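You operate a simulated robot arm through the tools that you are given. There is no shell and no other tool.

You are at the controls of a simulated two-armed robot. One attempt, no reset.

TASK
Gauge the black and grey guide rollers, then stand the matching end cap on the bigger one.
Fine: both rollers back in their spots, jaw open.

It is judged by the outcome, as a careful person would: the job done as asked, and still so three seconds after it is handed in. It fails if anything else is knocked over, pushed out of place, dropped, spilled or broken. Lids that push on must go on centred and level and be pressed home; caps that screw on are set level and turned clockwise until they are tight.

THE ROBOT
Two 7-joint arms with two-finger parallel grippers on one trunk that stands fixed in place. Base frame: the origin is at the foot of the trunk, x ahead of it, y to its left, z up; the work surface is at about z = 860. Units: mm, degrees, N and s.
The left shoulder is at [80, 131, 947], the right one opposite. With the tool pointing down near the work surface each hand reaches from about 400 to 860 mm from the base axis, measured 20 degrees to its own side. Payload 1.57 kg a hand.
The tool frame of a hand sits at the grasp point between the pads (the TCP): z along the fingers, y along the line on which they close. The tips reach 30 mm beyond it. The gripper opens to 110 mm. The fingers are 24 mm wide and 12 mm thick; the gripper's body (48 by 112 mm) begins 78 mm behind the TCP.
Orientation is that of the tool frame in the base frame, as a unit quaternion [w, x, y, z]. With the fingers straight down and closing along the base's y, the tool's x points along the base's -x, its y along +y and its z along -z.

THE INTERFACE
- The arms move only by the tool servo_tool. It takes "left_moves", "right_moves" or both (then of equal length, played together; a hand with none holds still); each is a list of rows, each an object (a shift or turn left out is 0, a gripper value left out holds the last) with "dr": the turn, a rotation vector about the base's x, y, z in degrees, a list of three; "offset": the shift along the base's x, y, z in mm, a list of three; "gripper": the opening, from 0 (shut) to 1 (fully open). In form: [{"dr": [wx, wy, wz], "offset": [tx, ty, tz], "gripper": gripper}, ...]. A call has 1 to 20 rows; each row is the pose to reach, as a shift and turn from the pose commanded when the call began. Rows are played at 5 a second. More than 50 mm and 8.6 degrees between two rows, or a gripper value outside its range, and nothing of the call is played. Where a pose cannot be reached the arm comes as near as it can. A force on the tool above 40 N (or 10 N above the force at the start of the call, whichever is more), or a blocked arm, ends the call early, and 0.2 s more pass. The fingers move at their own pace (about 108 mm/s each) and stop on an object; they squeeze with about 32 N. The grip force told is the motor's: it shows also when the fingers shut on nothing. Time passes only in rows, and 0.2 s behind the last, so rows that repeat a pose let the fingers close. It gives the time, the measured TCP pose, the force on the tool (base axes), the opening and the grip force at its end, in the units of the frame above (readings bear some noise), with the torque about the TCP (base axes, N m) and any sound that the robot's microphone picked up, and new pictures: "show" is both (left out), scene, wrist or none (wrist: the cameras of the hands that moved).
- Cameras (640 x 400 px; columns grow to the right, rows downward): "scene" is now at [-48.6, 13.8, 1426]; the picture's right is [0.17, -0.99, 0.00], its down [-0.49, -0.08, -0.87] and it looks along [0.86, 0.14, -0.50] (base axes); focal length 374 px, centre (320, 200). "left" rides on the left gripper at [70, -16, -141] in its tool frame; the picture's right is [0.23, 0.97, 0.00], its down [-0.86, 0.20, -0.48] and it looks along [-0.47, 0.11, 0.88] (tool axes); focal length 222 px, centre (320, 200). "right" rides on the right gripper at [70, 16, -141] in its tool frame; the picture's right is [-0.23, 0.97, 0.00], its down [-0.85, -0.20, -0.48] and it looks along [-0.47, -0.11, 0.88] (tool axes); focal length 222 px, centre (320, 200). There is no depth. A picture from a camera that has moved, and an enlarged one, comes with that camera's place and axes in the base frame and with its lens.
- head_to(pan, tilt): turns the head with the scene camera to pan (to the left, within 109 degrees either way) and tilt (down, from -29 to 69), counted from straight ahead of the robot. It gives what a move gives, and a new picture of the scene camera.
- zoom(camera, box): a new picture of the part [left, top, right, bottom] of that camera's present view, enlarged. The clock stands still meanwhile.
- sign_off(): hands the job in; it is judged then, once.

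Places have to be worked out from the pictures, the camera data and where the tool is seen. Open the grippers and draw the arms clear of the work before you hand the job in, unless the task says otherwise.

The tools are called after ">>>" by a JSON object that holds its "fn" and its "kwargs". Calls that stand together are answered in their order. servo_tool: Moves the arms, as the interface text tells. Its arguments: {"type":"object","properties":{"left_moves":{"type":"array","items":{"type":"object","properties":{"dr":{"type":"array","items":{"type":"number"}},"offset":{"type":"array","items":{"type":"number"}},"gripper":{"type":"number"}}}},"right_moves":{"type":"array","items":{"type":"object","properties":{"dr":{"type":"array","items":{"type":"number"}},"offset":{"type":"array","items":{"type":"number"}},"gripper":{"type":"number"}}}},"show":{"type":"string","enum":["both","scene","wrist","none"]}},"required":[]} The other tools are called the same way: head_to (pan, tilt) turns the head that bears the scene camera; zoom (camera, box) takes an enlarged picture of a part of a camera's view; sign_off () hands the job in.

At the start:

```text
clock: 0.0
left_tcp_pos: [556.2, 333.0, 1170.9]
left_ee_rot: [0.0, 0.0, 1.0, -0.001]
left_contact_force: [0.3, 0.1, -0.4]
left_moment: [-0.02, -0.04, 0.0]
left_width: 109.9
left_grip_force: 0.0
right_tcp_pos: [659.8, -237.7, 1089.2]
right_ee_rot: [0.0, 0.0, 1.0, 0.0]
right_contact_force: [-0.4, -0.7, -0.6]
right_moment: [0.03, 0.01, 0.03]
right_width: 110.0
right_grip_force: 0.1
head pan, tilt: [9.5, 29.9]
```

scene: 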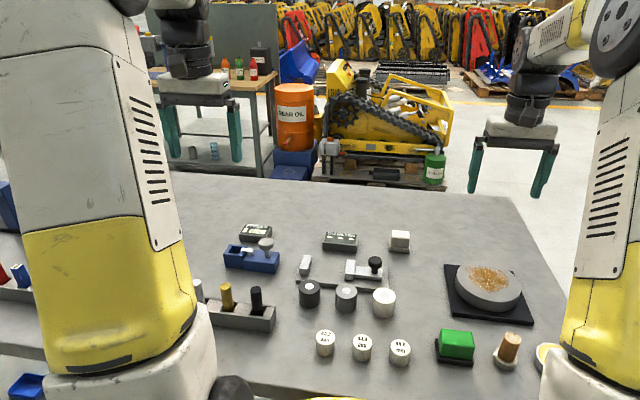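
right: 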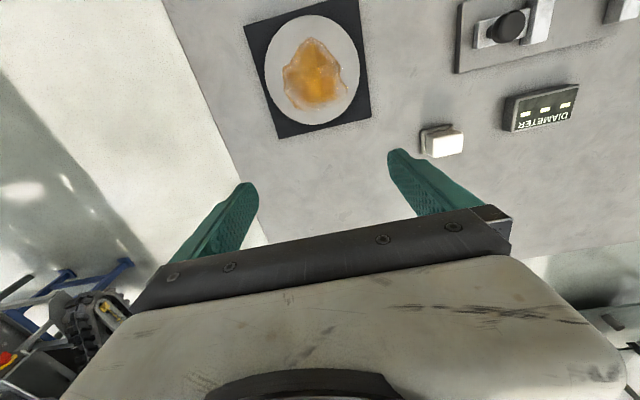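
left: 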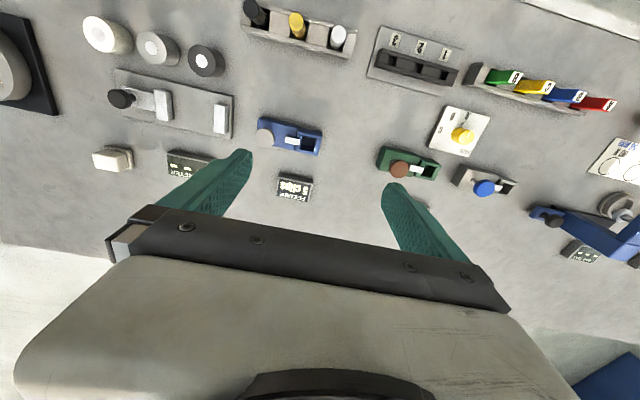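

I'll look closer at the work area first: the three rollers (black, grey, white), the gauge with the slider and the three labelled caps.

>>> {"fn": "zoom", "kwargs": {"camera": "scene", "box": [280, 220, 440, 320]}}

>>> {"fn": "zoom", "kwargs": {"camera": "scene", "box": [290, 300, 450, 400]}}

>>> {"fn": "zoom", "kwargs": {"camera": "left", "box": [60, 0, 260, 180]}}

>>> {"fn": "zoom", "kwargs": {"camera": "right", "box": [420, 0, 640, 140]}}

```text
4.00 times, centred on (360, 270) of scene
camera zoom: at [-48.6, 13.8, 1426.0], right [0.17, -0.99, 0.0], down [-0.49, -0.08, -0.87], along [0.86, 0.14, -0.5], focal length 1496 px, centre (160, -80)
```

zoom: 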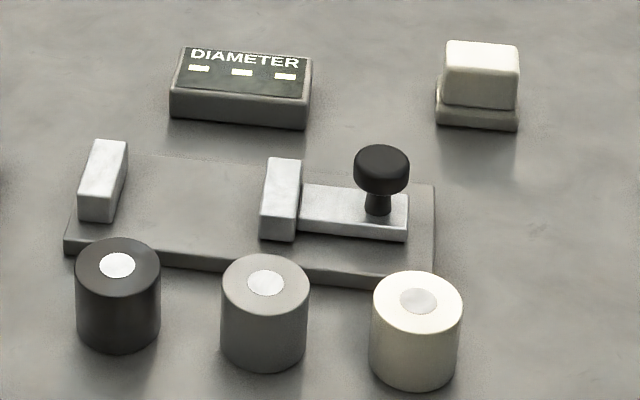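

```text
4.00 times, centred on (370, 350) of scene
camera zoom: at [-48.6, 13.8, 1426.0], right [0.17, -0.99, 0.0], down [-0.49, -0.08, -0.87], along [0.86, 0.14, -0.5], focal length 1496 px, centre (120, -400)
```

zoom: 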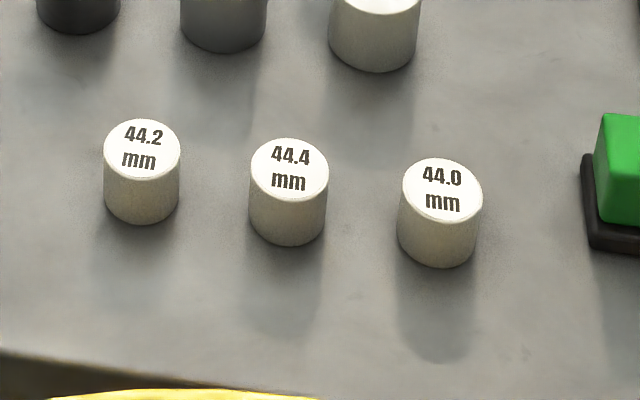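

```text
2.22 times, centred on (160, 90) of left
camera zoom: at [486.3, 316.7, 1314.1], right [-0.23, 0.97, 0.0], down [0.86, 0.2, 0.48], along [0.47, 0.11, -0.88], focal length 494 px, centre (676, 444)
```

zoom: 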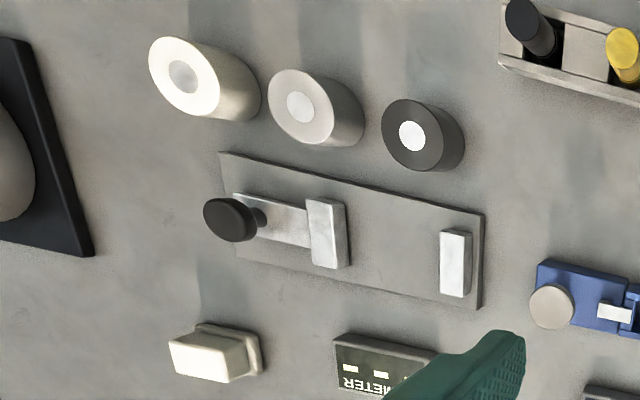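

```text
2.86 times, centred on (530, 70) of right
camera zoom: at [592.0, -220.0, 1231.4], right [0.23, 0.97, 0.0], down [0.85, -0.2, 0.48], along [0.47, -0.11, -0.88], focal length 635 px, centre (-280, 571)
```

zoom: 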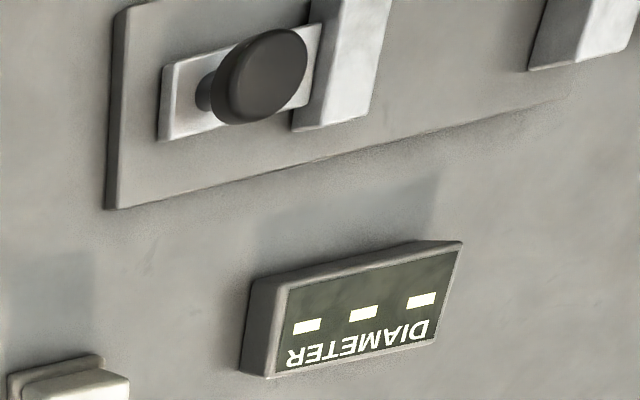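

The gauge's display shows dashes; the caps read 44.2, 44.4 and 44.0 mm. I'll look at the surroundings (other displays, the button-like blocks) before moving.

>>> {"fn": "zoom", "kwargs": {"camera": "left", "box": [240, 90, 520, 265]}}

>>> {"fn": "zoom", "kwargs": {"camera": "left", "box": [230, 0, 640, 150]}}

>>> {"fn": "zoom", "kwargs": {"camera": "scene", "box": [400, 220, 600, 400]}}

>>> {"fn": "head_to", "kwargs": {"pan": 5, "tilt": 50}}

```text
2.29 times, centred on (380, 178) of left
camera zoom: at [486.3, 316.7, 1314.1], right [-0.23, 0.97, 0.0], down [0.86, 0.2, 0.48], along [0.47, 0.11, -0.88], focal length 508 px, centre (183, 251)
```

zoom: 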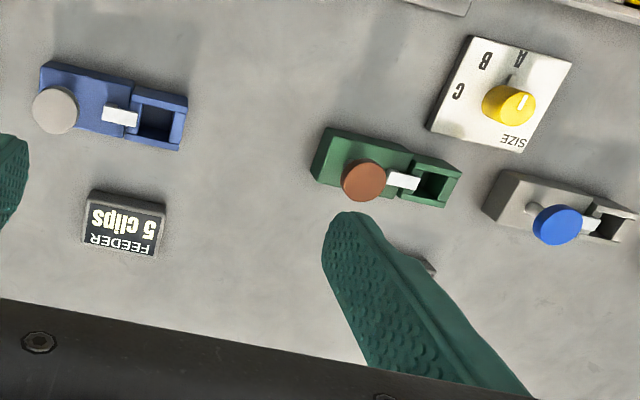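

```text
1.56 times, centred on (435, 75) of left
camera zoom: at [486.3, 316.7, 1314.1], right [-0.23, 0.97, 0.0], down [0.86, 0.2, 0.48], along [0.47, 0.11, -0.88], focal length 347 px, centre (140, 395)
```

zoom: 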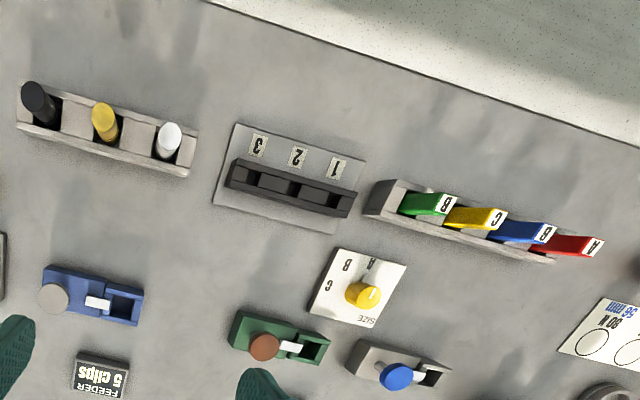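

```text
2.22 times, centred on (500, 310) of scene
camera zoom: at [-48.6, 13.8, 1426.0], right [0.17, -0.99, 0.0], down [-0.49, -0.08, -0.87], along [0.86, 0.14, -0.5], focal length 831 px, centre (-80, -44)
```

zoom: 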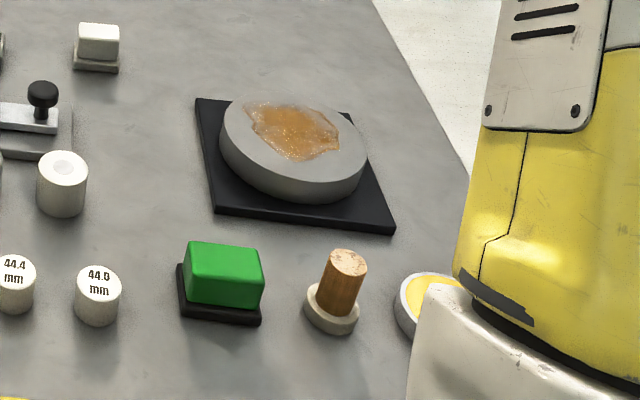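

```text
clock: 0.8
left_tcp_pos: [556.1, 332.1, 1171.5]
left_ee_rot: [-0.001, 0.0, 1.0, 0.0]
left_contact_force: [0.2, 0.2, 0.0]
left_moment: [0.0, -0.01, 0.0]
left_width: 109.8
left_grip_force: 0.1
right_tcp_pos: [661.1, -237.8, 1090.3]
right_ee_rot: [0.0, 0.0, 1.0, 0.0]
right_contact_force: [-0.3, 0.4, -0.2]
right_moment: [-0.01, 0.03, -0.01]
right_width: 109.8
right_grip_force: 0.0
head pan, tilt: [5.0, 50.0]
```

scene: 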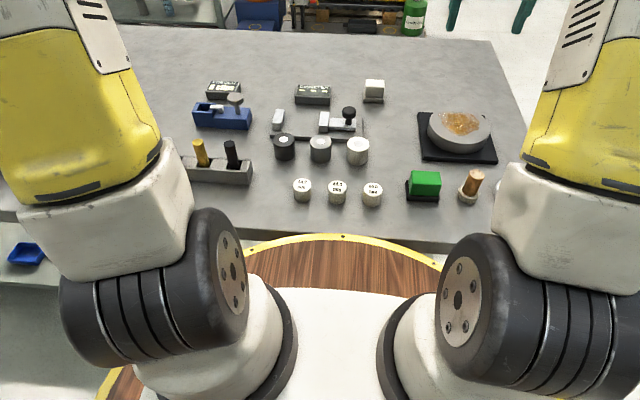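

I'll take enlarged views with the head at its new angle to fix the positions of gauge, rollers and caps.

>>> {"fn": "zoom", "kwargs": {"camera": "scene", "box": [262, 75, 390, 155]}}

>>> {"fn": "zoom", "kwargs": {"camera": "scene", "box": [262, 130, 390, 210]}}

```text
5.00 times, centred on (326, 115) of scene
camera zoom: at [-61.1, 5.6, 1396.3], right [0.09, -1.0, 0.0], down [-0.76, -0.07, -0.64], along [0.64, 0.06, -0.77], focal length 1870 px, centre (290, 625)
```

zoom: 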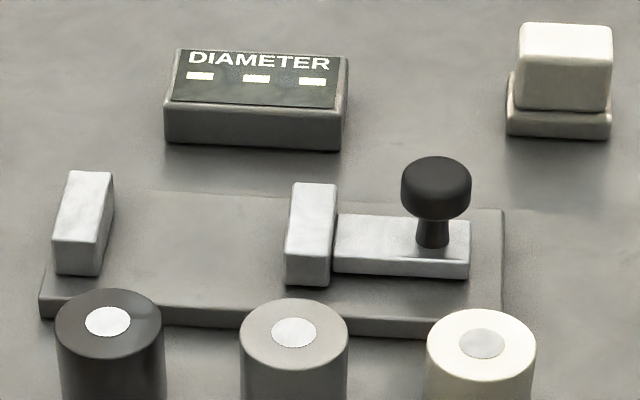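

```text
5.00 times, centred on (326, 170) of scene
camera zoom: at [-61.1, 5.6, 1396.3], right [0.09, -1.0, 0.0], down [-0.76, -0.07, -0.64], along [0.64, 0.06, -0.77], focal length 1870 px, centre (290, 350)
```

zoom: 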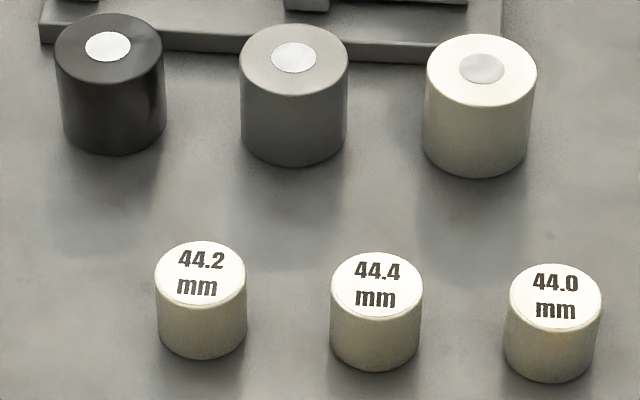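

Working out rays from both head views: rollers are 44 mm wide and 40 tall at about black (505, 128.5), grey (505, 53.5), white (505, -21.5); caps at x≈396, y≈78.5/14/-51; gauge plate top z≈872, jaws x≈567–617 with a gap y≈62–143, knob near (590, 0). I'll bring the left hand above the black roller, half-open, to check these estimates.

>>> {"fn": "servo_tool", "kwargs": {"left_moves": [{"offset": [-8, -34, -20], "gripper": 0.66}, {"offset": [-16, -68, -45], "gripper": 0.66}, {"offset": [-25, -102, -70], "gripper": 0.66}, {"offset": [-34, -136, -95], "gripper": 0.66}, {"offset": [-43, -170, -120], "gripper": 0.66}, {"offset": [-51, -204, -150], "gripper": 0.66}, {"offset": [-51, -204, -170], "gripper": 0.66}, {"offset": [-51, -204, -170], "gripper": 0.66}], "show": "both"}}

```text
clock: 2.6
left_tcp_pos: [506.5, 129.7, 1002.7]
left_ee_rot: [0.001, 0.0, 1.0, 0.001]
left_contact_force: [-0.2, 0.1, -0.3]
left_moment: [0.04, -0.03, -0.01]
left_width: 72.5
left_grip_force: 0.1
right_tcp_pos: [659.7, -237.8, 1088.2]
right_ee_rot: [0.0, 0.001, 1.0, 0.0]
right_contact_force: [-0.1, -0.1, 0.0]
right_moment: [-0.01, 0.0, 0.0]
right_width: 110.1
right_grip_force: 0.1
head pan, tilt: [5.0, 50.0]
camera left: at [436.4, 112.8, 1145.3], right [-0.23, 0.97, 0.0], down [0.86, 0.2, 0.48], along [0.47, 0.11, -0.88], focal length 222 px, centre (320, 200)
```

scene: 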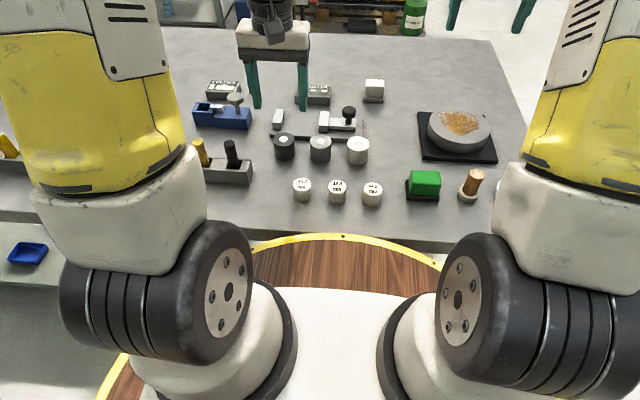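
left: 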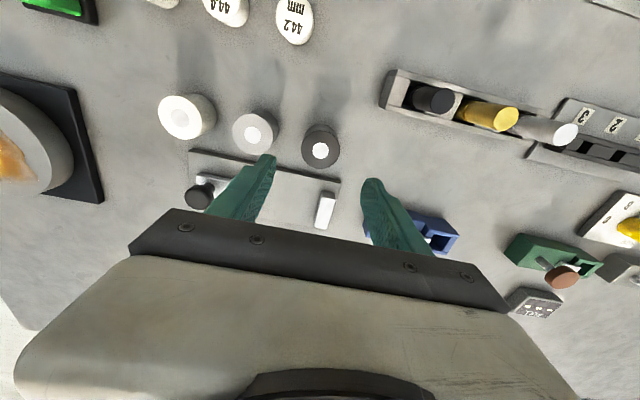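

The hand is at (506, 129.5, 1003). I'll zoom the wrist camera on the rollers and gauge to cross-check positions.

>>> {"fn": "zoom", "kwargs": {"camera": "left", "box": [150, 80, 390, 230]}}

>>> {"fn": "zoom", "kwargs": {"camera": "scene", "box": [220, 30, 380, 170]}}

```text
2.67 times, centred on (270, 155) of left
camera zoom: at [436.4, 112.8, 1145.3], right [-0.23, 0.97, 0.0], down [0.86, 0.2, 0.48], along [0.47, 0.11, -0.88], focal length 592 px, centre (453, 320)
```

zoom: 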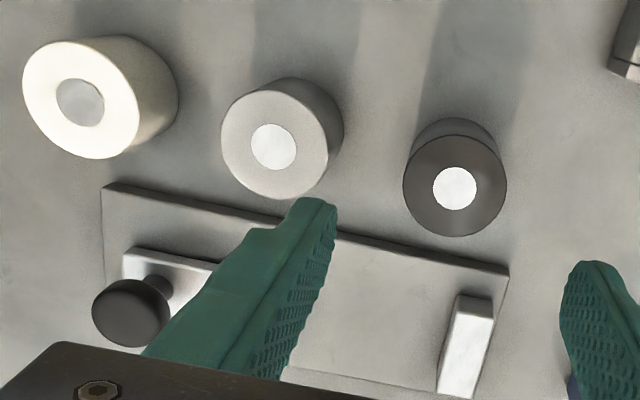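

```text
2.86 times, centred on (300, 100) of scene
camera zoom: at [-61.2, 5.5, 1396.3], right [0.09, -1.0, 0.0], down [-0.76, -0.07, -0.64], along [0.64, 0.06, -0.77], focal length 1068 px, centre (377, 486)
```

zoom: 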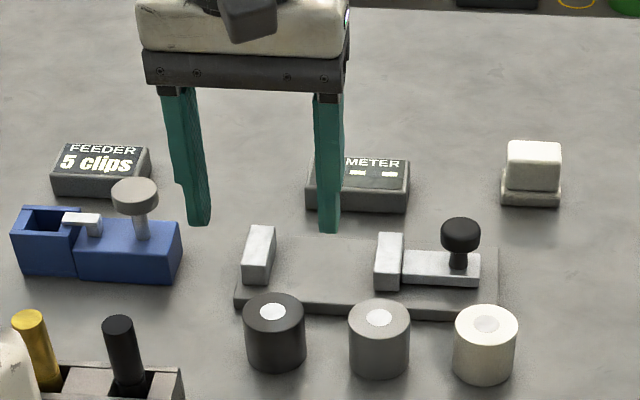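

Both cameras agree: black roller is at about (504, 129), so the hand is nearly centred. I'll narrow the fingers to ~61 mm and descend so that the tips overlap only the upper part of the roller.

>>> {"fn": "servo_tool", "kwargs": {"left_moves": [{"offset": [-1, -0.5, -20], "gripper": 0.56}, {"offset": [-1, -0.5, -45], "gripper": 0.56}, {"offset": [-1, -0.5, -70], "gripper": 0.56}, {"offset": [-1, -0.5, -90], "gripper": 0.56}, {"offset": [-1, -0.5, -90], "gripper": 0.56}], "show": "both"}}

>>> {"fn": "zoom", "kwargs": {"camera": "scene", "box": [220, 80, 380, 180]}}

>>> {"fn": "zoom", "kwargs": {"camera": "left", "box": [180, 50, 440, 230]}}

```text
clock: 3.8
left_tcp_pos: [504.2, 128.9, 909.8]
left_ee_rot: [0.0, 0.0, 1.0, 0.0]
left_contact_force: [0.1, 0.2, 0.4]
left_moment: [-0.01, 0.04, 0.0]
left_width: 61.7
left_grip_force: 0.1
right_tcp_pos: [660.4, -237.4, 1088.8]
right_ee_rot: [0.0, -0.001, 1.0, 0.001]
right_contact_force: [-1.1, 0.3, -0.3]
right_moment: [-0.04, -0.02, 0.03]
right_width: 109.9
right_grip_force: 0.2
head pan, tilt: [5.0, 50.0]
camera left: at [435.0, 112.9, 1052.8], right [-0.23, 0.97, 0.0], down [0.86, 0.2, 0.48], along [0.47, 0.11, -0.88], focal length 222 px, centre (320, 200)
```

scene: 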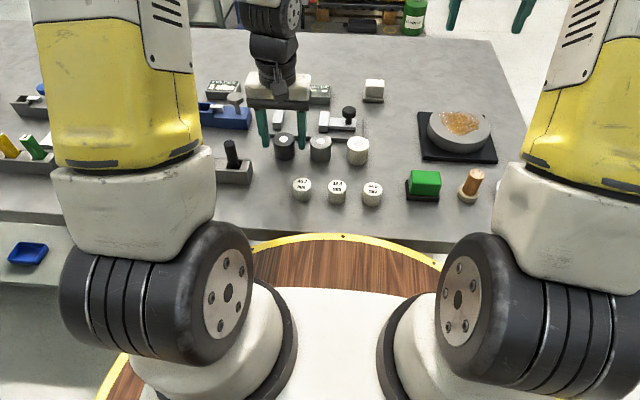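
left: 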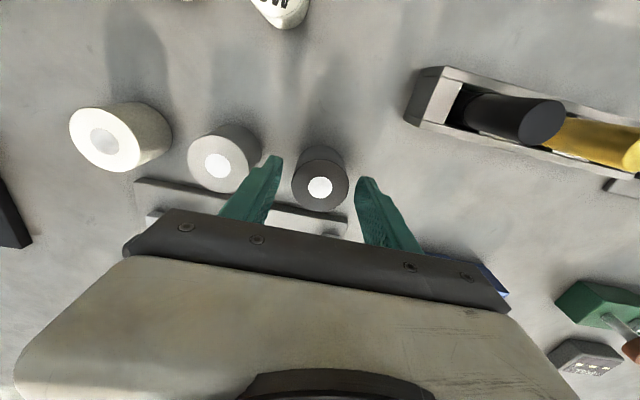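

```text
4.00 times, centred on (300, 130) of scene
camera zoom: at [-61.2, 5.5, 1396.3], right [0.09, -1.0, 0.0], down [-0.76, -0.07, -0.64], along [0.64, 0.06, -0.77], focal length 1496 px, centre (400, 480)
```

zoom: 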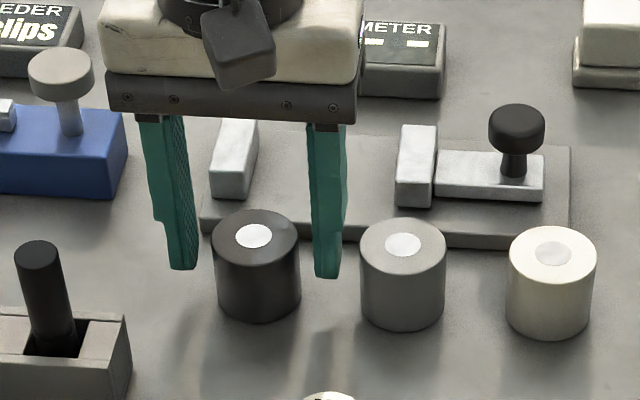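

```text
2.22 times, centred on (310, 140) of left
camera zoom: at [435.0, 112.9, 1052.8], right [-0.23, 0.97, 0.0], down [0.86, 0.2, 0.48], along [0.47, 0.11, -0.88], focal length 494 px, centre (342, 333)
```

zoom: 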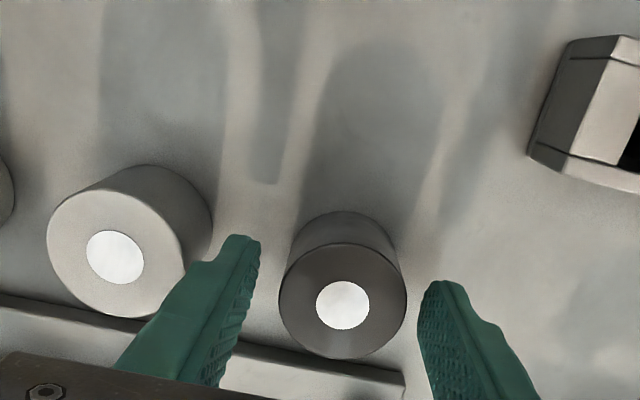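

Fingers straddle the black roller evenly with clear gaps. I'll raise slightly (tips should later clear the jaw tops on the gauge plate) and close on it.

>>> {"fn": "servo_tool", "kwargs": {"left_moves": [{"offset": [0, 0, 6], "gripper": 0.56}, {"offset": [0, 0, 6], "gripper": 0.0}, {"offset": [0, 0, 6], "gripper": 0.0}, {"offset": [0, 0, 6], "gripper": 0.0}], "show": "wrist"}}

```text
clock: 4.8
left_tcp_pos: [503.6, 129.7, 916.4]
left_ee_rot: [0.0, 0.0, 1.0, 0.0]
left_contact_force: [-0.6, -0.3, 2.8]
left_moment: [-0.03, -0.03, -0.01]
left_width: 43.1
left_grip_force: 32.2
right_tcp_pos: [662.0, -237.1, 1089.6]
right_ee_rot: [0.001, 0.0, 1.0, -0.001]
right_contact_force: [-0.3, 0.5, 0.6]
right_moment: [-0.01, -0.04, 0.01]
right_width: 110.0
right_grip_force: 0.0
head pan, tilt: [5.0, 50.0]
camera left: at [434.0, 112.9, 1059.8], right [-0.23, 0.97, 0.0], down [0.86, 0.2, 0.48], along [0.47, 0.11, -0.88], focal length 222 px, centre (320, 200)
```

left: 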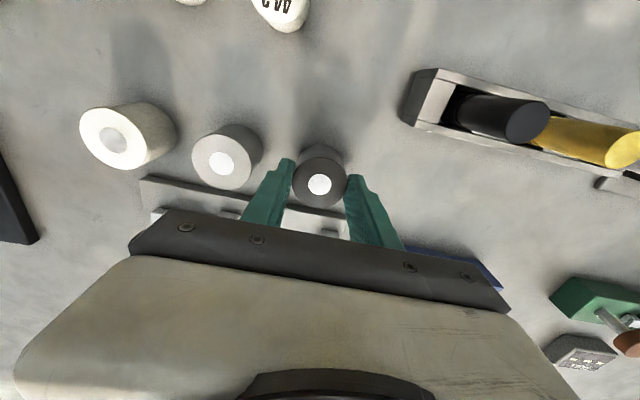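

Roller gripped (width 43.1). I'll lift it 60 mm, carry it over the gauge gap (about x 592, y 114) and stop above the jaws to check.

>>> {"fn": "servo_tool", "kwargs": {"left_moves": [{"offset": [0, 0, 15]}, {"offset": [0, 0, 35]}, {"offset": [0, 0, 60]}, {"offset": [30, -5, 60]}, {"offset": [60, -10, 60]}, {"offset": [88, -15, 60]}, {"offset": [88, -15, 45]}, {"offset": [88, -15, 45]}], "show": "both"}}

>>> {"fn": "zoom", "kwargs": {"camera": "scene", "box": [220, 80, 380, 180]}}

>>> {"fn": "zoom", "kwargs": {"camera": "left", "box": [180, 50, 440, 230]}}

```text
clock: 6.6
left_tcp_pos: [592.9, 116.9, 961.1]
left_ee_rot: [0.0, -0.001, 1.0, 0.0]
left_contact_force: [-0.8, -0.2, -2.6]
left_moment: [0.0, -0.01, -0.01]
left_width: 43.1
left_grip_force: 31.7
right_tcp_pos: [661.8, -238.1, 1089.8]
right_ee_rot: [0.001, 0.0, 1.0, 0.001]
right_contact_force: [-0.3, -0.6, -0.5]
right_moment: [-0.02, -0.03, 0.03]
right_width: 110.1
right_grip_force: 0.1
head pan, tilt: [5.0, 50.0]
camera left: at [523.8, 99.6, 1104.3], right [-0.23, 0.97, 0.0], down [0.86, 0.2, 0.48], along [0.47, 0.11, -0.88], focal length 222 px, centre (320, 200)
```

scene: 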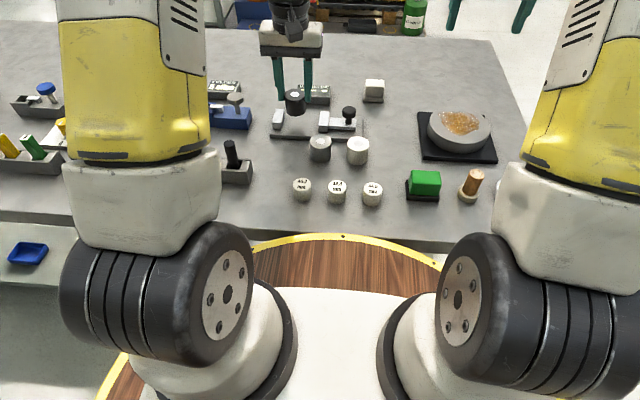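
left: 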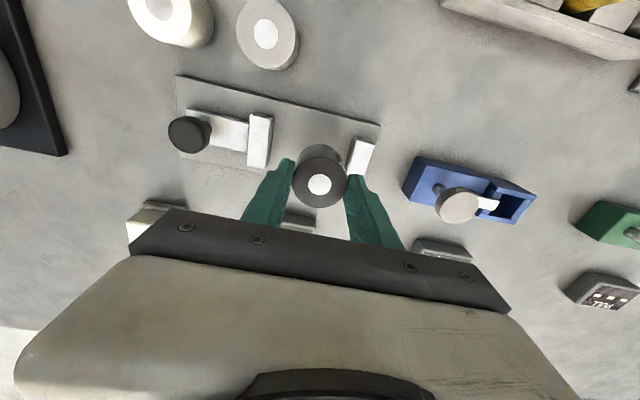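

```text
4.00 times, centred on (300, 130) of scene
camera zoom: at [-61.1, 5.5, 1396.3], right [0.09, -1.0, 0.0], down [-0.76, -0.07, -0.64], along [0.64, 0.06, -0.77], focal length 1496 px, centre (400, 480)
```

zoom: 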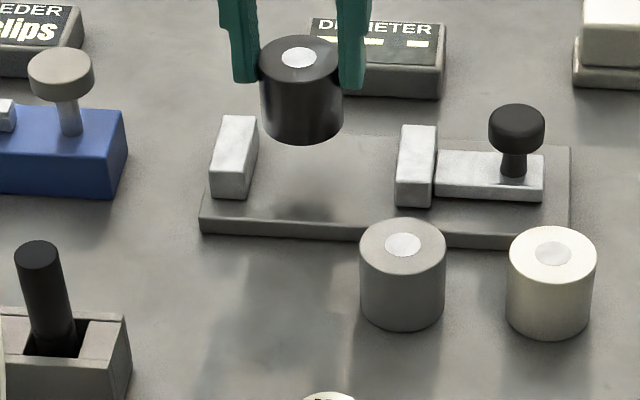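

```text
2.22 times, centred on (310, 140) of left
camera zoom: at [523.8, 99.6, 1104.3], right [-0.23, 0.97, 0.0], down [0.86, 0.2, 0.48], along [0.47, 0.11, -0.88], focal length 494 px, centre (342, 333)
```

zoom: 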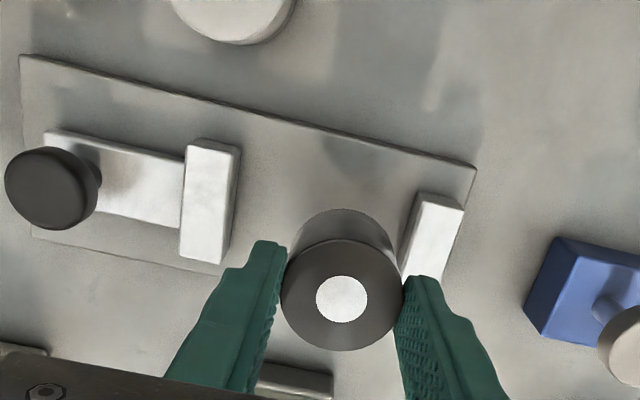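

Roller held above the gap. I'll zoom in on the jaws from the wrist to get their faces and height before lowering.

>>> {"fn": "zoom", "kwargs": {"camera": "left", "box": [310, 120, 406, 180]}}

>>> {"fn": "zoom", "kwargs": {"camera": "left", "box": [160, 90, 304, 180]}}

>>> {"fn": "zoom", "kwargs": {"camera": "scene", "box": [262, 80, 342, 150]}}

```text
6.67 times, centred on (358, 150) of left
camera zoom: at [523.8, 99.6, 1104.3], right [-0.23, 0.97, 0.0], down [0.86, 0.2, 0.48], along [0.47, 0.11, -0.88], focal length 1481 px, centre (67, 533)
```

zoom: 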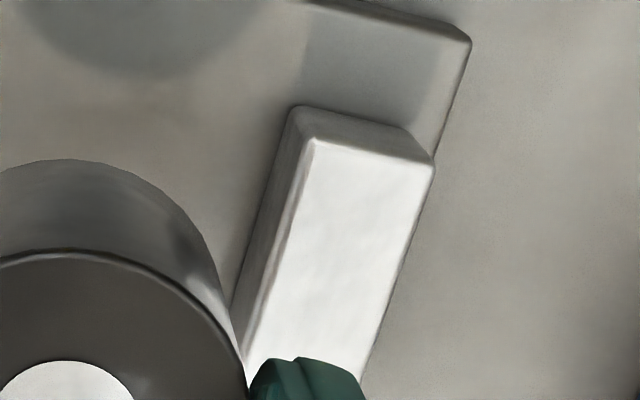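

```text
4.44 times, centred on (232, 135) of left
camera zoom: at [523.8, 99.6, 1104.3], right [-0.23, 0.97, 0.0], down [0.86, 0.2, 0.48], along [0.47, 0.11, -0.88], focal length 987 px, centre (711, 489)
```

zoom: 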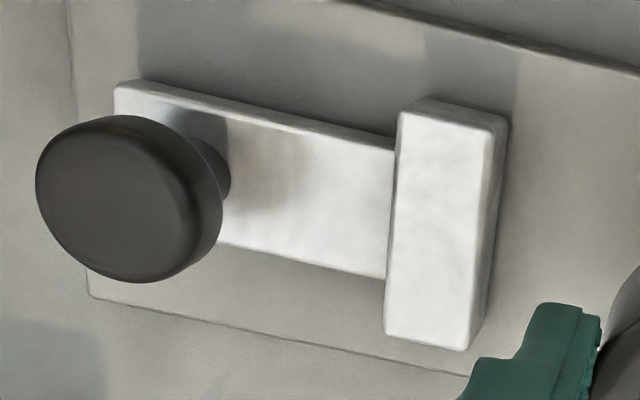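

```text
5.71 times, centred on (302, 115) of scene
camera zoom: at [-61.1, 5.5, 1396.3], right [0.09, -1.0, 0.0], down [-0.76, -0.07, -0.64], along [0.64, 0.06, -0.77], focal length 2137 px, centre (423, 686)
```

zoom: 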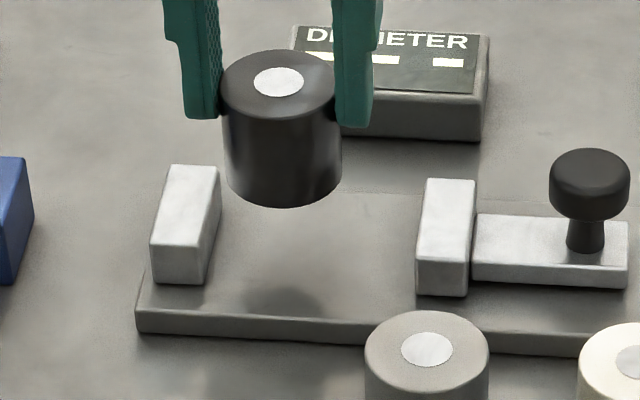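

Jaw tops come out at z≈892, fixed-jaw face y≈142.5; at the plate the finger tips will be at ~898, clear of the jaws. Lowering the roller most of the way now, in small steps, watching the vertical force.

>>> {"fn": "servo_tool", "kwargs": {"left_moves": [{"offset": [-0.5, 0, -12]}, {"offset": [-0.5, 0, -24]}, {"offset": [-0.5, 0, -30]}, {"offset": [-0.5, 0, -31.5]}, {"offset": [-0.5, 0, -31.5]}], "show": "both"}}

>>> {"fn": "zoom", "kwargs": {"camera": "scene", "box": [262, 80, 342, 150]}}

```text
clock: 7.8
left_tcp_pos: [591.1, 113.9, 931.0]
left_ee_rot: [0.0, 0.001, 1.0, 0.0]
left_contact_force: [0.3, -0.3, -2.5]
left_moment: [0.03, 0.0, -0.01]
left_width: 43.0
left_grip_force: 32.1
right_tcp_pos: [661.5, -238.4, 1088.9]
right_ee_rot: [0.0, 0.0, 1.0, 0.001]
right_contact_force: [-0.1, -0.5, 0.5]
right_moment: [0.03, -0.01, -0.02]
right_width: 109.9
right_grip_force: 0.0
head pan, tilt: [5.0, 50.0]
camera left: at [521.9, 98.0, 1074.2], right [-0.23, 0.97, 0.0], down [0.86, 0.2, 0.48], along [0.47, 0.11, -0.88], focal length 222 px, centre (320, 200)
```

scene: 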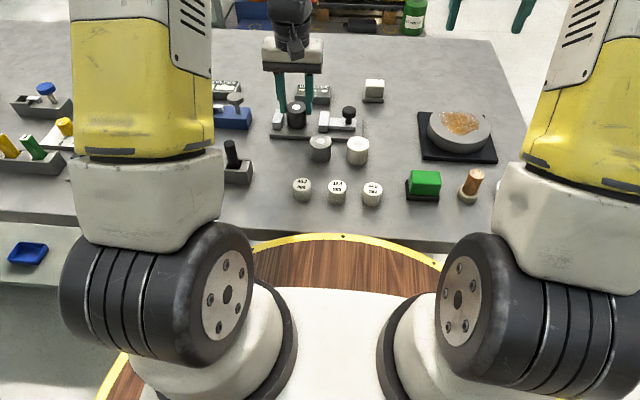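
left: 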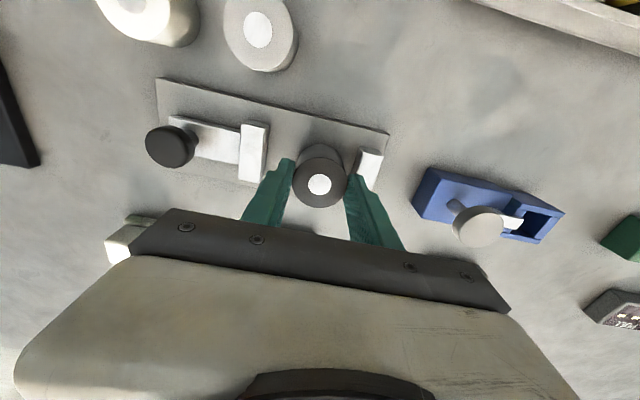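

```text
5.71 times, centred on (302, 115) of scene
camera zoom: at [-61.1, 5.5, 1396.3], right [0.09, -1.0, 0.0], down [-0.76, -0.07, -0.64], along [0.64, 0.06, -0.77], focal length 2137 px, centre (423, 686)
```

zoom: 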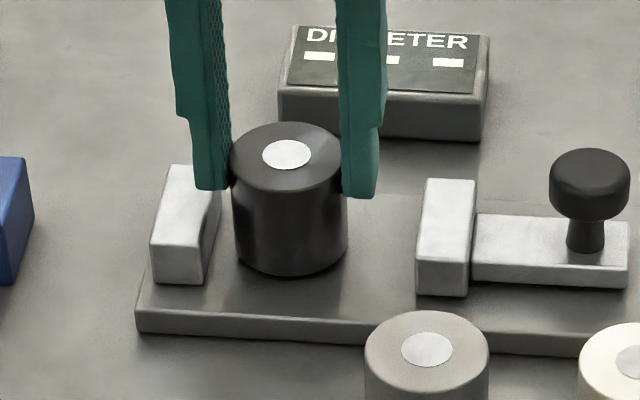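

Still hanging free (Fz about -2.5 N). I'll step down 1 mm at a time to feel the plate.

>>> {"fn": "servo_tool", "kwargs": {"left_moves": [{"offset": [0, 0, -1]}, {"offset": [0, 0, -1.5]}, {"offset": [0, 0, -1.5]}], "show": "none"}}

```text
clock: 8.6
left_tcp_pos: [591.6, 114.2, 928.3]
left_ee_rot: [0.0, 0.0, 1.0, 0.0]
left_contact_force: [0.6, -0.7, -0.2]
left_moment: [-0.03, -0.04, 0.01]
left_width: 43.0
left_grip_force: 31.5
right_tcp_pos: [661.3, -237.2, 1089.6]
right_ee_rot: [0.0, 0.0, 1.0, 0.0]
right_contact_force: [-0.3, 0.2, -0.3]
right_moment: [-0.01, -0.02, 0.01]
right_width: 109.9
right_grip_force: 0.0
head pan, tilt: [5.0, 50.0]
```

Weight has come off the hand (Fz -0.2), so the roller has just touched; half a millimetre more to confirm.

>>> {"fn": "servo_tool", "kwargs": {"left_moves": [{"offset": [0, 0, -0.5]}, {"offset": [0, 0, -0.7]}, {"offset": [0, 0, -0.7]}], "show": "none"}}

```text
clock: 9.4
left_tcp_pos: [591.3, 113.8, 929.1]
left_ee_rot: [0.0, 0.0, 1.0, 0.0]
left_contact_force: [-3.1, 1.7, 11.1]
left_moment: [-0.01, 0.16, -0.01]
left_width: 43.0
left_grip_force: 32.1
right_tcp_pos: [660.2, -236.8, 1088.5]
right_ee_rot: [0.0, 0.0, 1.0, 0.001]
right_contact_force: [1.0, -0.4, -0.3]
right_moment: [-0.01, 0.01, 0.02]
right_width: 110.3
right_grip_force: 0.1
head pan, tilt: [5.0, 50.0]
```

Contact confirmed at 11 N. I'll ease off, open the fingers and lift straight up.

>>> {"fn": "servo_tool", "kwargs": {"left_moves": [{"offset": [0, 0, 0.8]}, {"offset": [0, 0, 0.8], "gripper": 0.52}, {"offset": [0, 0, 0.8], "gripper": 0.52}, {"offset": [0, 0, 20], "gripper": 0.52}, {"offset": [0, 0, 45], "gripper": 0.52}, {"offset": [0, 0, 70], "gripper": 0.52}], "show": "both"}}

>>> {"fn": "zoom", "kwargs": {"camera": "scene", "box": [262, 80, 390, 160]}}

```text
clock: 10.8
left_tcp_pos: [591.1, 112.9, 1000.1]
left_ee_rot: [0.0, 0.0, 1.0, 0.0]
left_contact_force: [0.2, 0.2, 0.3]
left_moment: [0.0, 0.01, -0.01]
left_width: 57.3
left_grip_force: 0.0
right_tcp_pos: [661.8, -238.1, 1087.7]
right_ee_rot: [0.0, -0.001, 1.0, 0.0]
right_contact_force: [0.6, -0.5, 0.2]
right_moment: [-0.02, 0.02, 0.0]
right_width: 109.9
right_grip_force: 0.0
head pan, tilt: [5.0, 50.0]
camera left: at [520.3, 96.4, 1142.7], right [-0.23, 0.97, 0.0], down [0.86, 0.2, 0.48], along [0.47, 0.11, -0.88], focal length 222 px, centre (320, 200)
```

scene: 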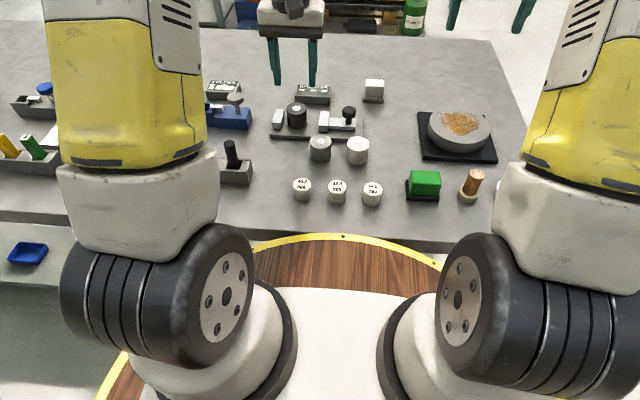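
left: 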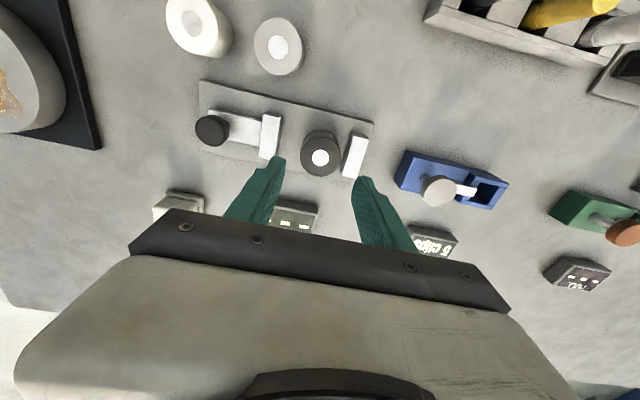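

```text
5.00 times, centred on (326, 120) of scene
camera zoom: at [-61.0, 5.5, 1396.3], right [0.09, -1.0, 0.0], down [-0.76, -0.07, -0.64], along [0.64, 0.06, -0.77], focal length 1870 px, centre (290, 600)
```

zoom: 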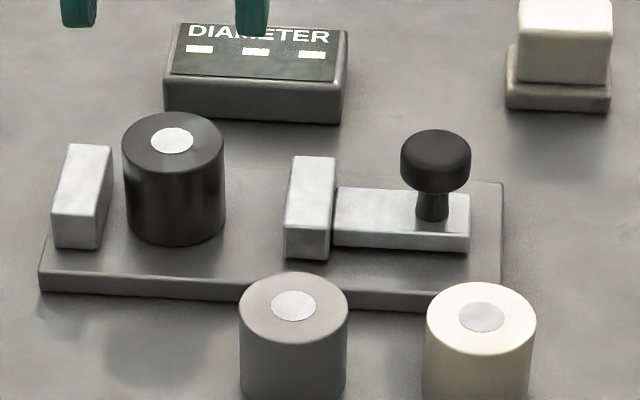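

The black roller stands between the jaws. Next I move the left hand over the knob (about (591, 0.5), top z≈918) and lower the open fingers around it, tips staying above the slide bar.

>>> {"fn": "servo_tool", "kwargs": {"left_moves": [{"offset": [0, -38, 0], "gripper": 0.58}, {"offset": [0, -76, 0], "gripper": 0.58}, {"offset": [0, -112, 0], "gripper": 0.58}, {"offset": [0, -112, -20], "gripper": 0.58}, {"offset": [0, -112, -40], "gripper": 0.58}, {"offset": [0, -112, -40], "gripper": 0.58}], "show": "both"}}

>>> {"fn": "zoom", "kwargs": {"camera": "scene", "box": [262, 80, 390, 160]}}

>>> {"fn": "zoom", "kwargs": {"camera": "left", "box": [220, 100, 430, 230]}}

```text
clock: 12.2
left_tcp_pos: [592.2, 0.2, 958.1]
left_ee_rot: [0.0, 0.0, 1.0, 0.0]
left_contact_force: [0.2, -0.1, 0.2]
left_moment: [0.02, 0.04, -0.04]
left_width: 63.9
left_grip_force: 0.1
right_tcp_pos: [661.0, -236.8, 1089.4]
right_ee_rot: [0.0, 0.001, 1.0, 0.0]
right_contact_force: [-0.5, -0.1, 0.0]
right_moment: [0.03, -0.02, -0.01]
right_width: 109.7
right_grip_force: 0.1
head pan, tilt: [5.0, 50.0]
camera left: at [521.3, -16.1, 1101.2], right [-0.23, 0.97, 0.0], down [0.86, 0.2, 0.48], along [0.47, 0.11, -0.88], focal length 222 px, centre (320, 200)
```

scene: 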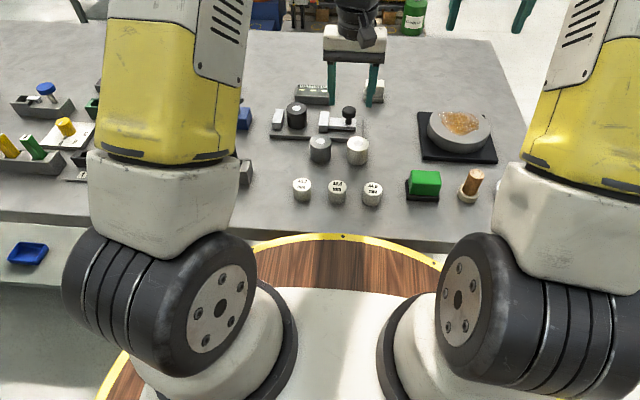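
left: 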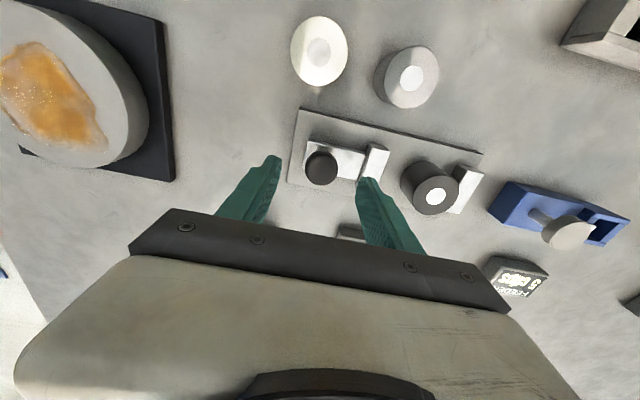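

```text
5.00 times, centred on (326, 120) of scene
camera zoom: at [-61.2, 5.5, 1396.3], right [0.09, -1.0, 0.0], down [-0.76, -0.07, -0.64], along [0.64, 0.06, -0.77], focal length 1870 px, centre (290, 600)
```

zoom: 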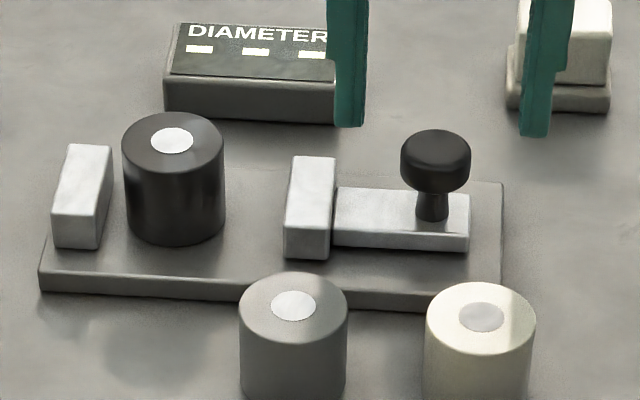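

```text
3.05 times, centred on (325, 165) of left
camera zoom: at [521.3, -16.1, 1101.2], right [-0.23, 0.97, 0.0], down [0.86, 0.2, 0.48], along [0.47, 0.11, -0.88], focal length 677 px, centre (305, 307)
```

zoom: 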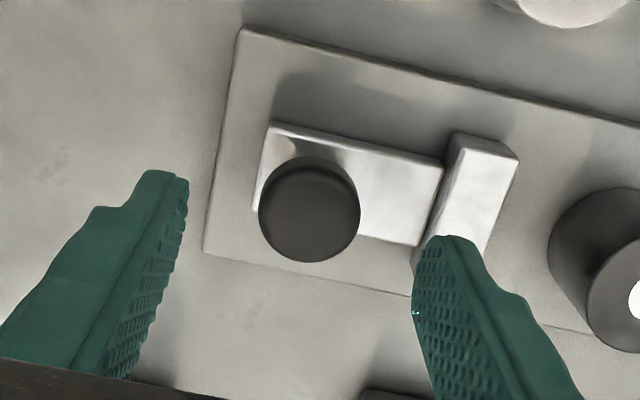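

The knob sits centred between the fingers. I'll lower to tips ≈ z 900, and close on the knob.

>>> {"fn": "servo_tool", "kwargs": {"left_moves": [{"offset": [-1.5, 0.5, -14], "gripper": 0.58}, {"offset": [-1.5, 0.5, -27], "gripper": 0.58}, {"offset": [-1.5, 0.5, -27], "gripper": 0.4}, {"offset": [-1.5, 0.5, -27], "gripper": 0.2}, {"offset": [-1.5, 0.5, -27], "gripper": 0.0}, {"offset": [-1.5, 0.5, -27], "gripper": 0.0}], "show": "both"}}

>>> {"fn": "zoom", "kwargs": {"camera": "scene", "box": [262, 80, 390, 160]}}

```text
clock: 13.6
left_tcp_pos: [589.7, 2.1, 931.8]
left_ee_rot: [0.0, 0.0, 1.0, 0.0]
left_contact_force: [1.3, -0.2, -4.0]
left_moment: [-0.04, -0.23, 0.01]
left_width: 29.6
left_grip_force: 39.2
right_tcp_pos: [661.9, -238.0, 1089.3]
right_ee_rot: [0.001, 0.0, 1.0, 0.001]
right_contact_force: [-1.0, 0.1, -0.1]
right_moment: [-0.02, 0.01, 0.02]
right_width: 110.2
right_grip_force: 0.1
head pan, tilt: [5.0, 50.0]
camera left: at [520.3, -14.6, 1074.9], right [-0.23, 0.97, 0.0], down [0.86, 0.2, 0.48], along [0.47, 0.11, -0.88], focal length 222 px, centre (320, 200)
```

scene: 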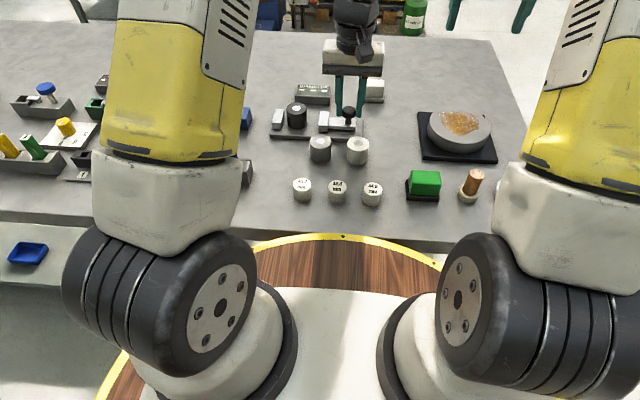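
left: 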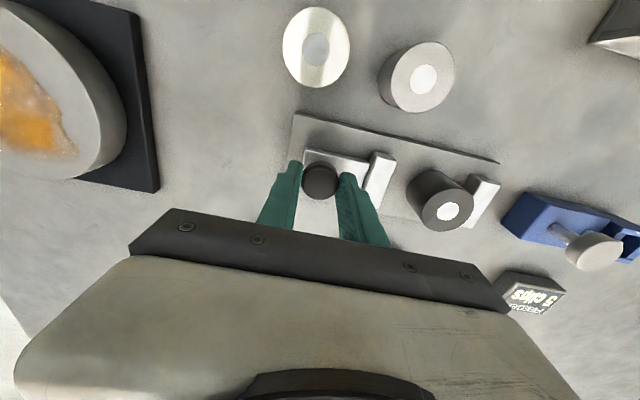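

```text
5.00 times, centred on (326, 120) of scene
camera zoom: at [-61.0, 5.4, 1396.3], right [0.09, -1.0, 0.0], down [-0.76, -0.07, -0.64], along [0.64, 0.06, -0.77], focal length 1870 px, centre (290, 600)
```

zoom: 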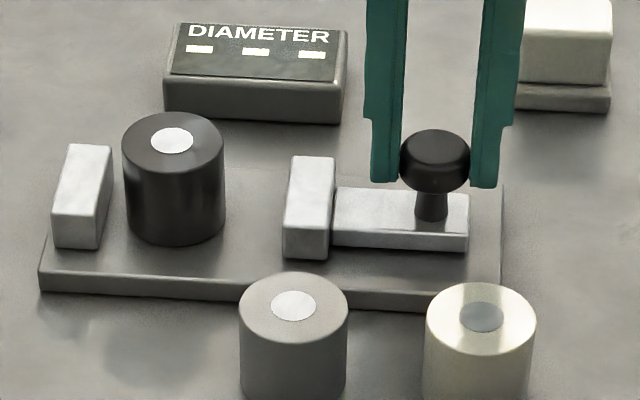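

The knob is held. I'll slide the jaw 24 mm toward the roller (+y) and check.

>>> {"fn": "servo_tool", "kwargs": {"left_moves": [{"offset": [0, 4, 0]}, {"offset": [0, 8, 0]}, {"offset": [0, 12, 0]}, {"offset": [0, 16, 0]}, {"offset": [0, 20, 0]}, {"offset": [0, 24, 0]}], "show": "scene"}}

>>> {"fn": "zoom", "kwargs": {"camera": "scene", "box": [262, 80, 390, 160]}}

```text
clock: 15.0
left_tcp_pos: [591.0, 26.7, 931.6]
left_ee_rot: [0.0, -0.001, 1.0, 0.0]
left_contact_force: [-3.8, 0.5, 2.5]
left_moment: [-0.02, -0.35, 0.02]
left_width: 29.3
left_grip_force: 39.2
right_tcp_pos: [659.9, -237.0, 1088.8]
right_ee_rot: [0.0, 0.0, 1.0, 0.0]
right_contact_force: [-0.1, 0.9, 0.6]
right_moment: [0.04, 0.02, 0.01]
right_width: 110.0
right_grip_force: 0.1
head pan, tilt: [5.0, 50.0]
```

scene: 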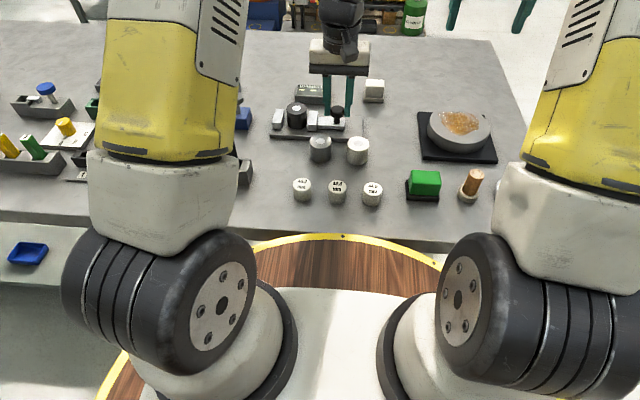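

```text
5.00 times, centred on (326, 120) of scene
camera zoom: at [-61.4, 5.4, 1396.3], right [0.09, -1.0, 0.0], down [-0.76, -0.07, -0.64], along [0.64, 0.06, -0.77], focal length 1870 px, centre (290, 600)
```

zoom: 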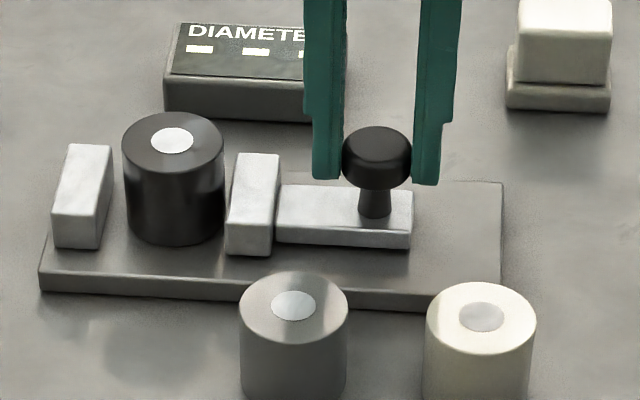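

The jaw slides freely and is just short of the roller. Continuing slowly until the roller is pinched against the fixed jaw, watching the y-force.

>>> {"fn": "servo_tool", "kwargs": {"left_moves": [{"offset": [0, 1.5, 0]}, {"offset": [0, 3, 0]}, {"offset": [0, 4.5, 0]}, {"offset": [0, 6, 0]}, {"offset": [0, 7.5, 0]}, {"offset": [0, 9, 0]}], "show": "scene"}}

>>> {"fn": "zoom", "kwargs": {"camera": "scene", "box": [262, 80, 390, 160]}}

```text
clock: 16.4
left_tcp_pos: [590.4, 36.8, 932.1]
left_ee_rot: [0.001, 0.0, 1.0, 0.001]
left_contact_force: [-0.8, -1.6, -6.3]
left_moment: [-0.07, 0.17, -0.03]
left_width: 29.5
left_grip_force: 39.2
right_tcp_pos: [661.4, -238.2, 1089.6]
right_ee_rot: [0.0, 0.0, 1.0, 0.0]
right_contact_force: [0.0, -0.2, -0.1]
right_moment: [-0.02, 0.02, 0.01]
right_width: 109.9
right_grip_force: 0.0
head pan, tilt: [5.0, 50.0]
```

scene: 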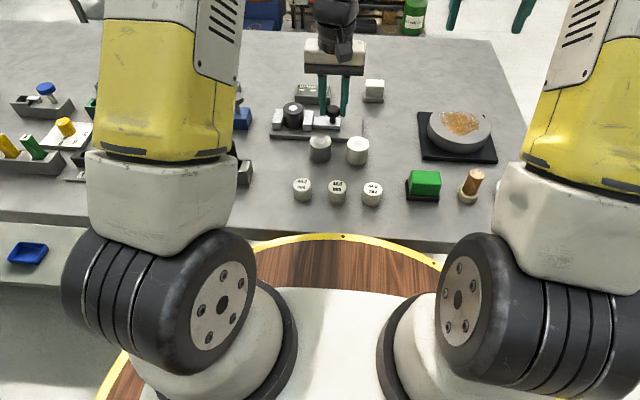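

```text
5.00 times, centred on (326, 120) of scene
camera zoom: at [-60.9, 5.4, 1396.3], right [0.09, -1.0, 0.0], down [-0.76, -0.07, -0.64], along [0.64, 0.06, -0.77], focal length 1870 px, centre (290, 600)
```

zoom: 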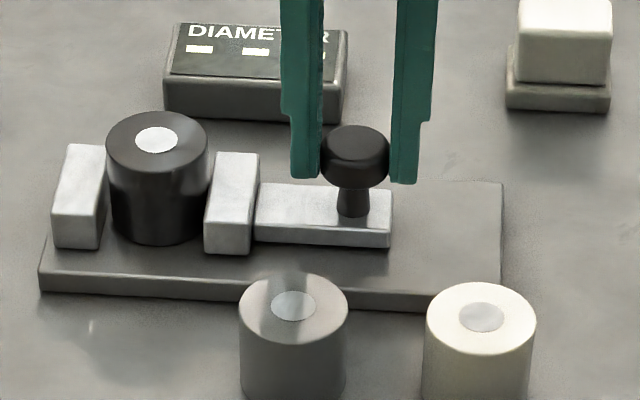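

The roller is sliding with the jaw and nearly at the fixed jaw. One millimetre steps now until the force rises.

>>> {"fn": "servo_tool", "kwargs": {"left_moves": [{"offset": [0, 0.8, 0]}, {"offset": [0, 1.6, 0]}, {"offset": [0, 2.2, 0]}, {"offset": [0, 2.2, 0]}], "show": "scene"}}

>>> {"fn": "zoom", "kwargs": {"camera": "scene", "box": [262, 80, 390, 160]}}

```text
clock: 17.4
left_tcp_pos: [590.3, 37.0, 930.6]
left_ee_rot: [0.0, 0.001, 1.0, 0.0]
left_contact_force: [-1.4, -4.0, -7.2]
left_moment: [-0.18, 0.21, 0.04]
left_width: 29.6
left_grip_force: 38.8
right_tcp_pos: [661.4, -237.7, 1089.5]
right_ee_rot: [0.0, 0.0, 1.0, 0.0]
right_contact_force: [0.4, 0.2, 0.0]
right_moment: [0.01, -0.01, 0.0]
right_width: 110.1
right_grip_force: 0.0
head pan, tilt: [5.0, 50.0]
```

scene: 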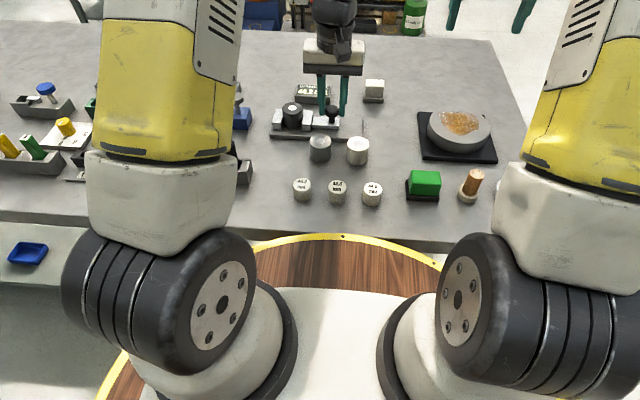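

```text
5.00 times, centred on (326, 120) of scene
camera zoom: at [-61.0, 5.3, 1396.3], right [0.09, -1.0, 0.0], down [-0.76, -0.07, -0.64], along [0.64, 0.06, -0.77], focal length 1870 px, centre (290, 600)
```

zoom: 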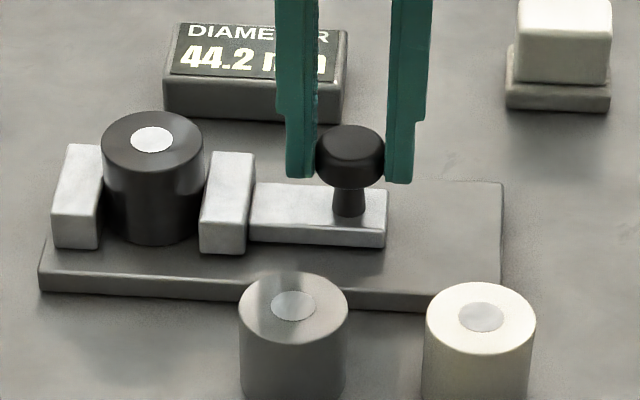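

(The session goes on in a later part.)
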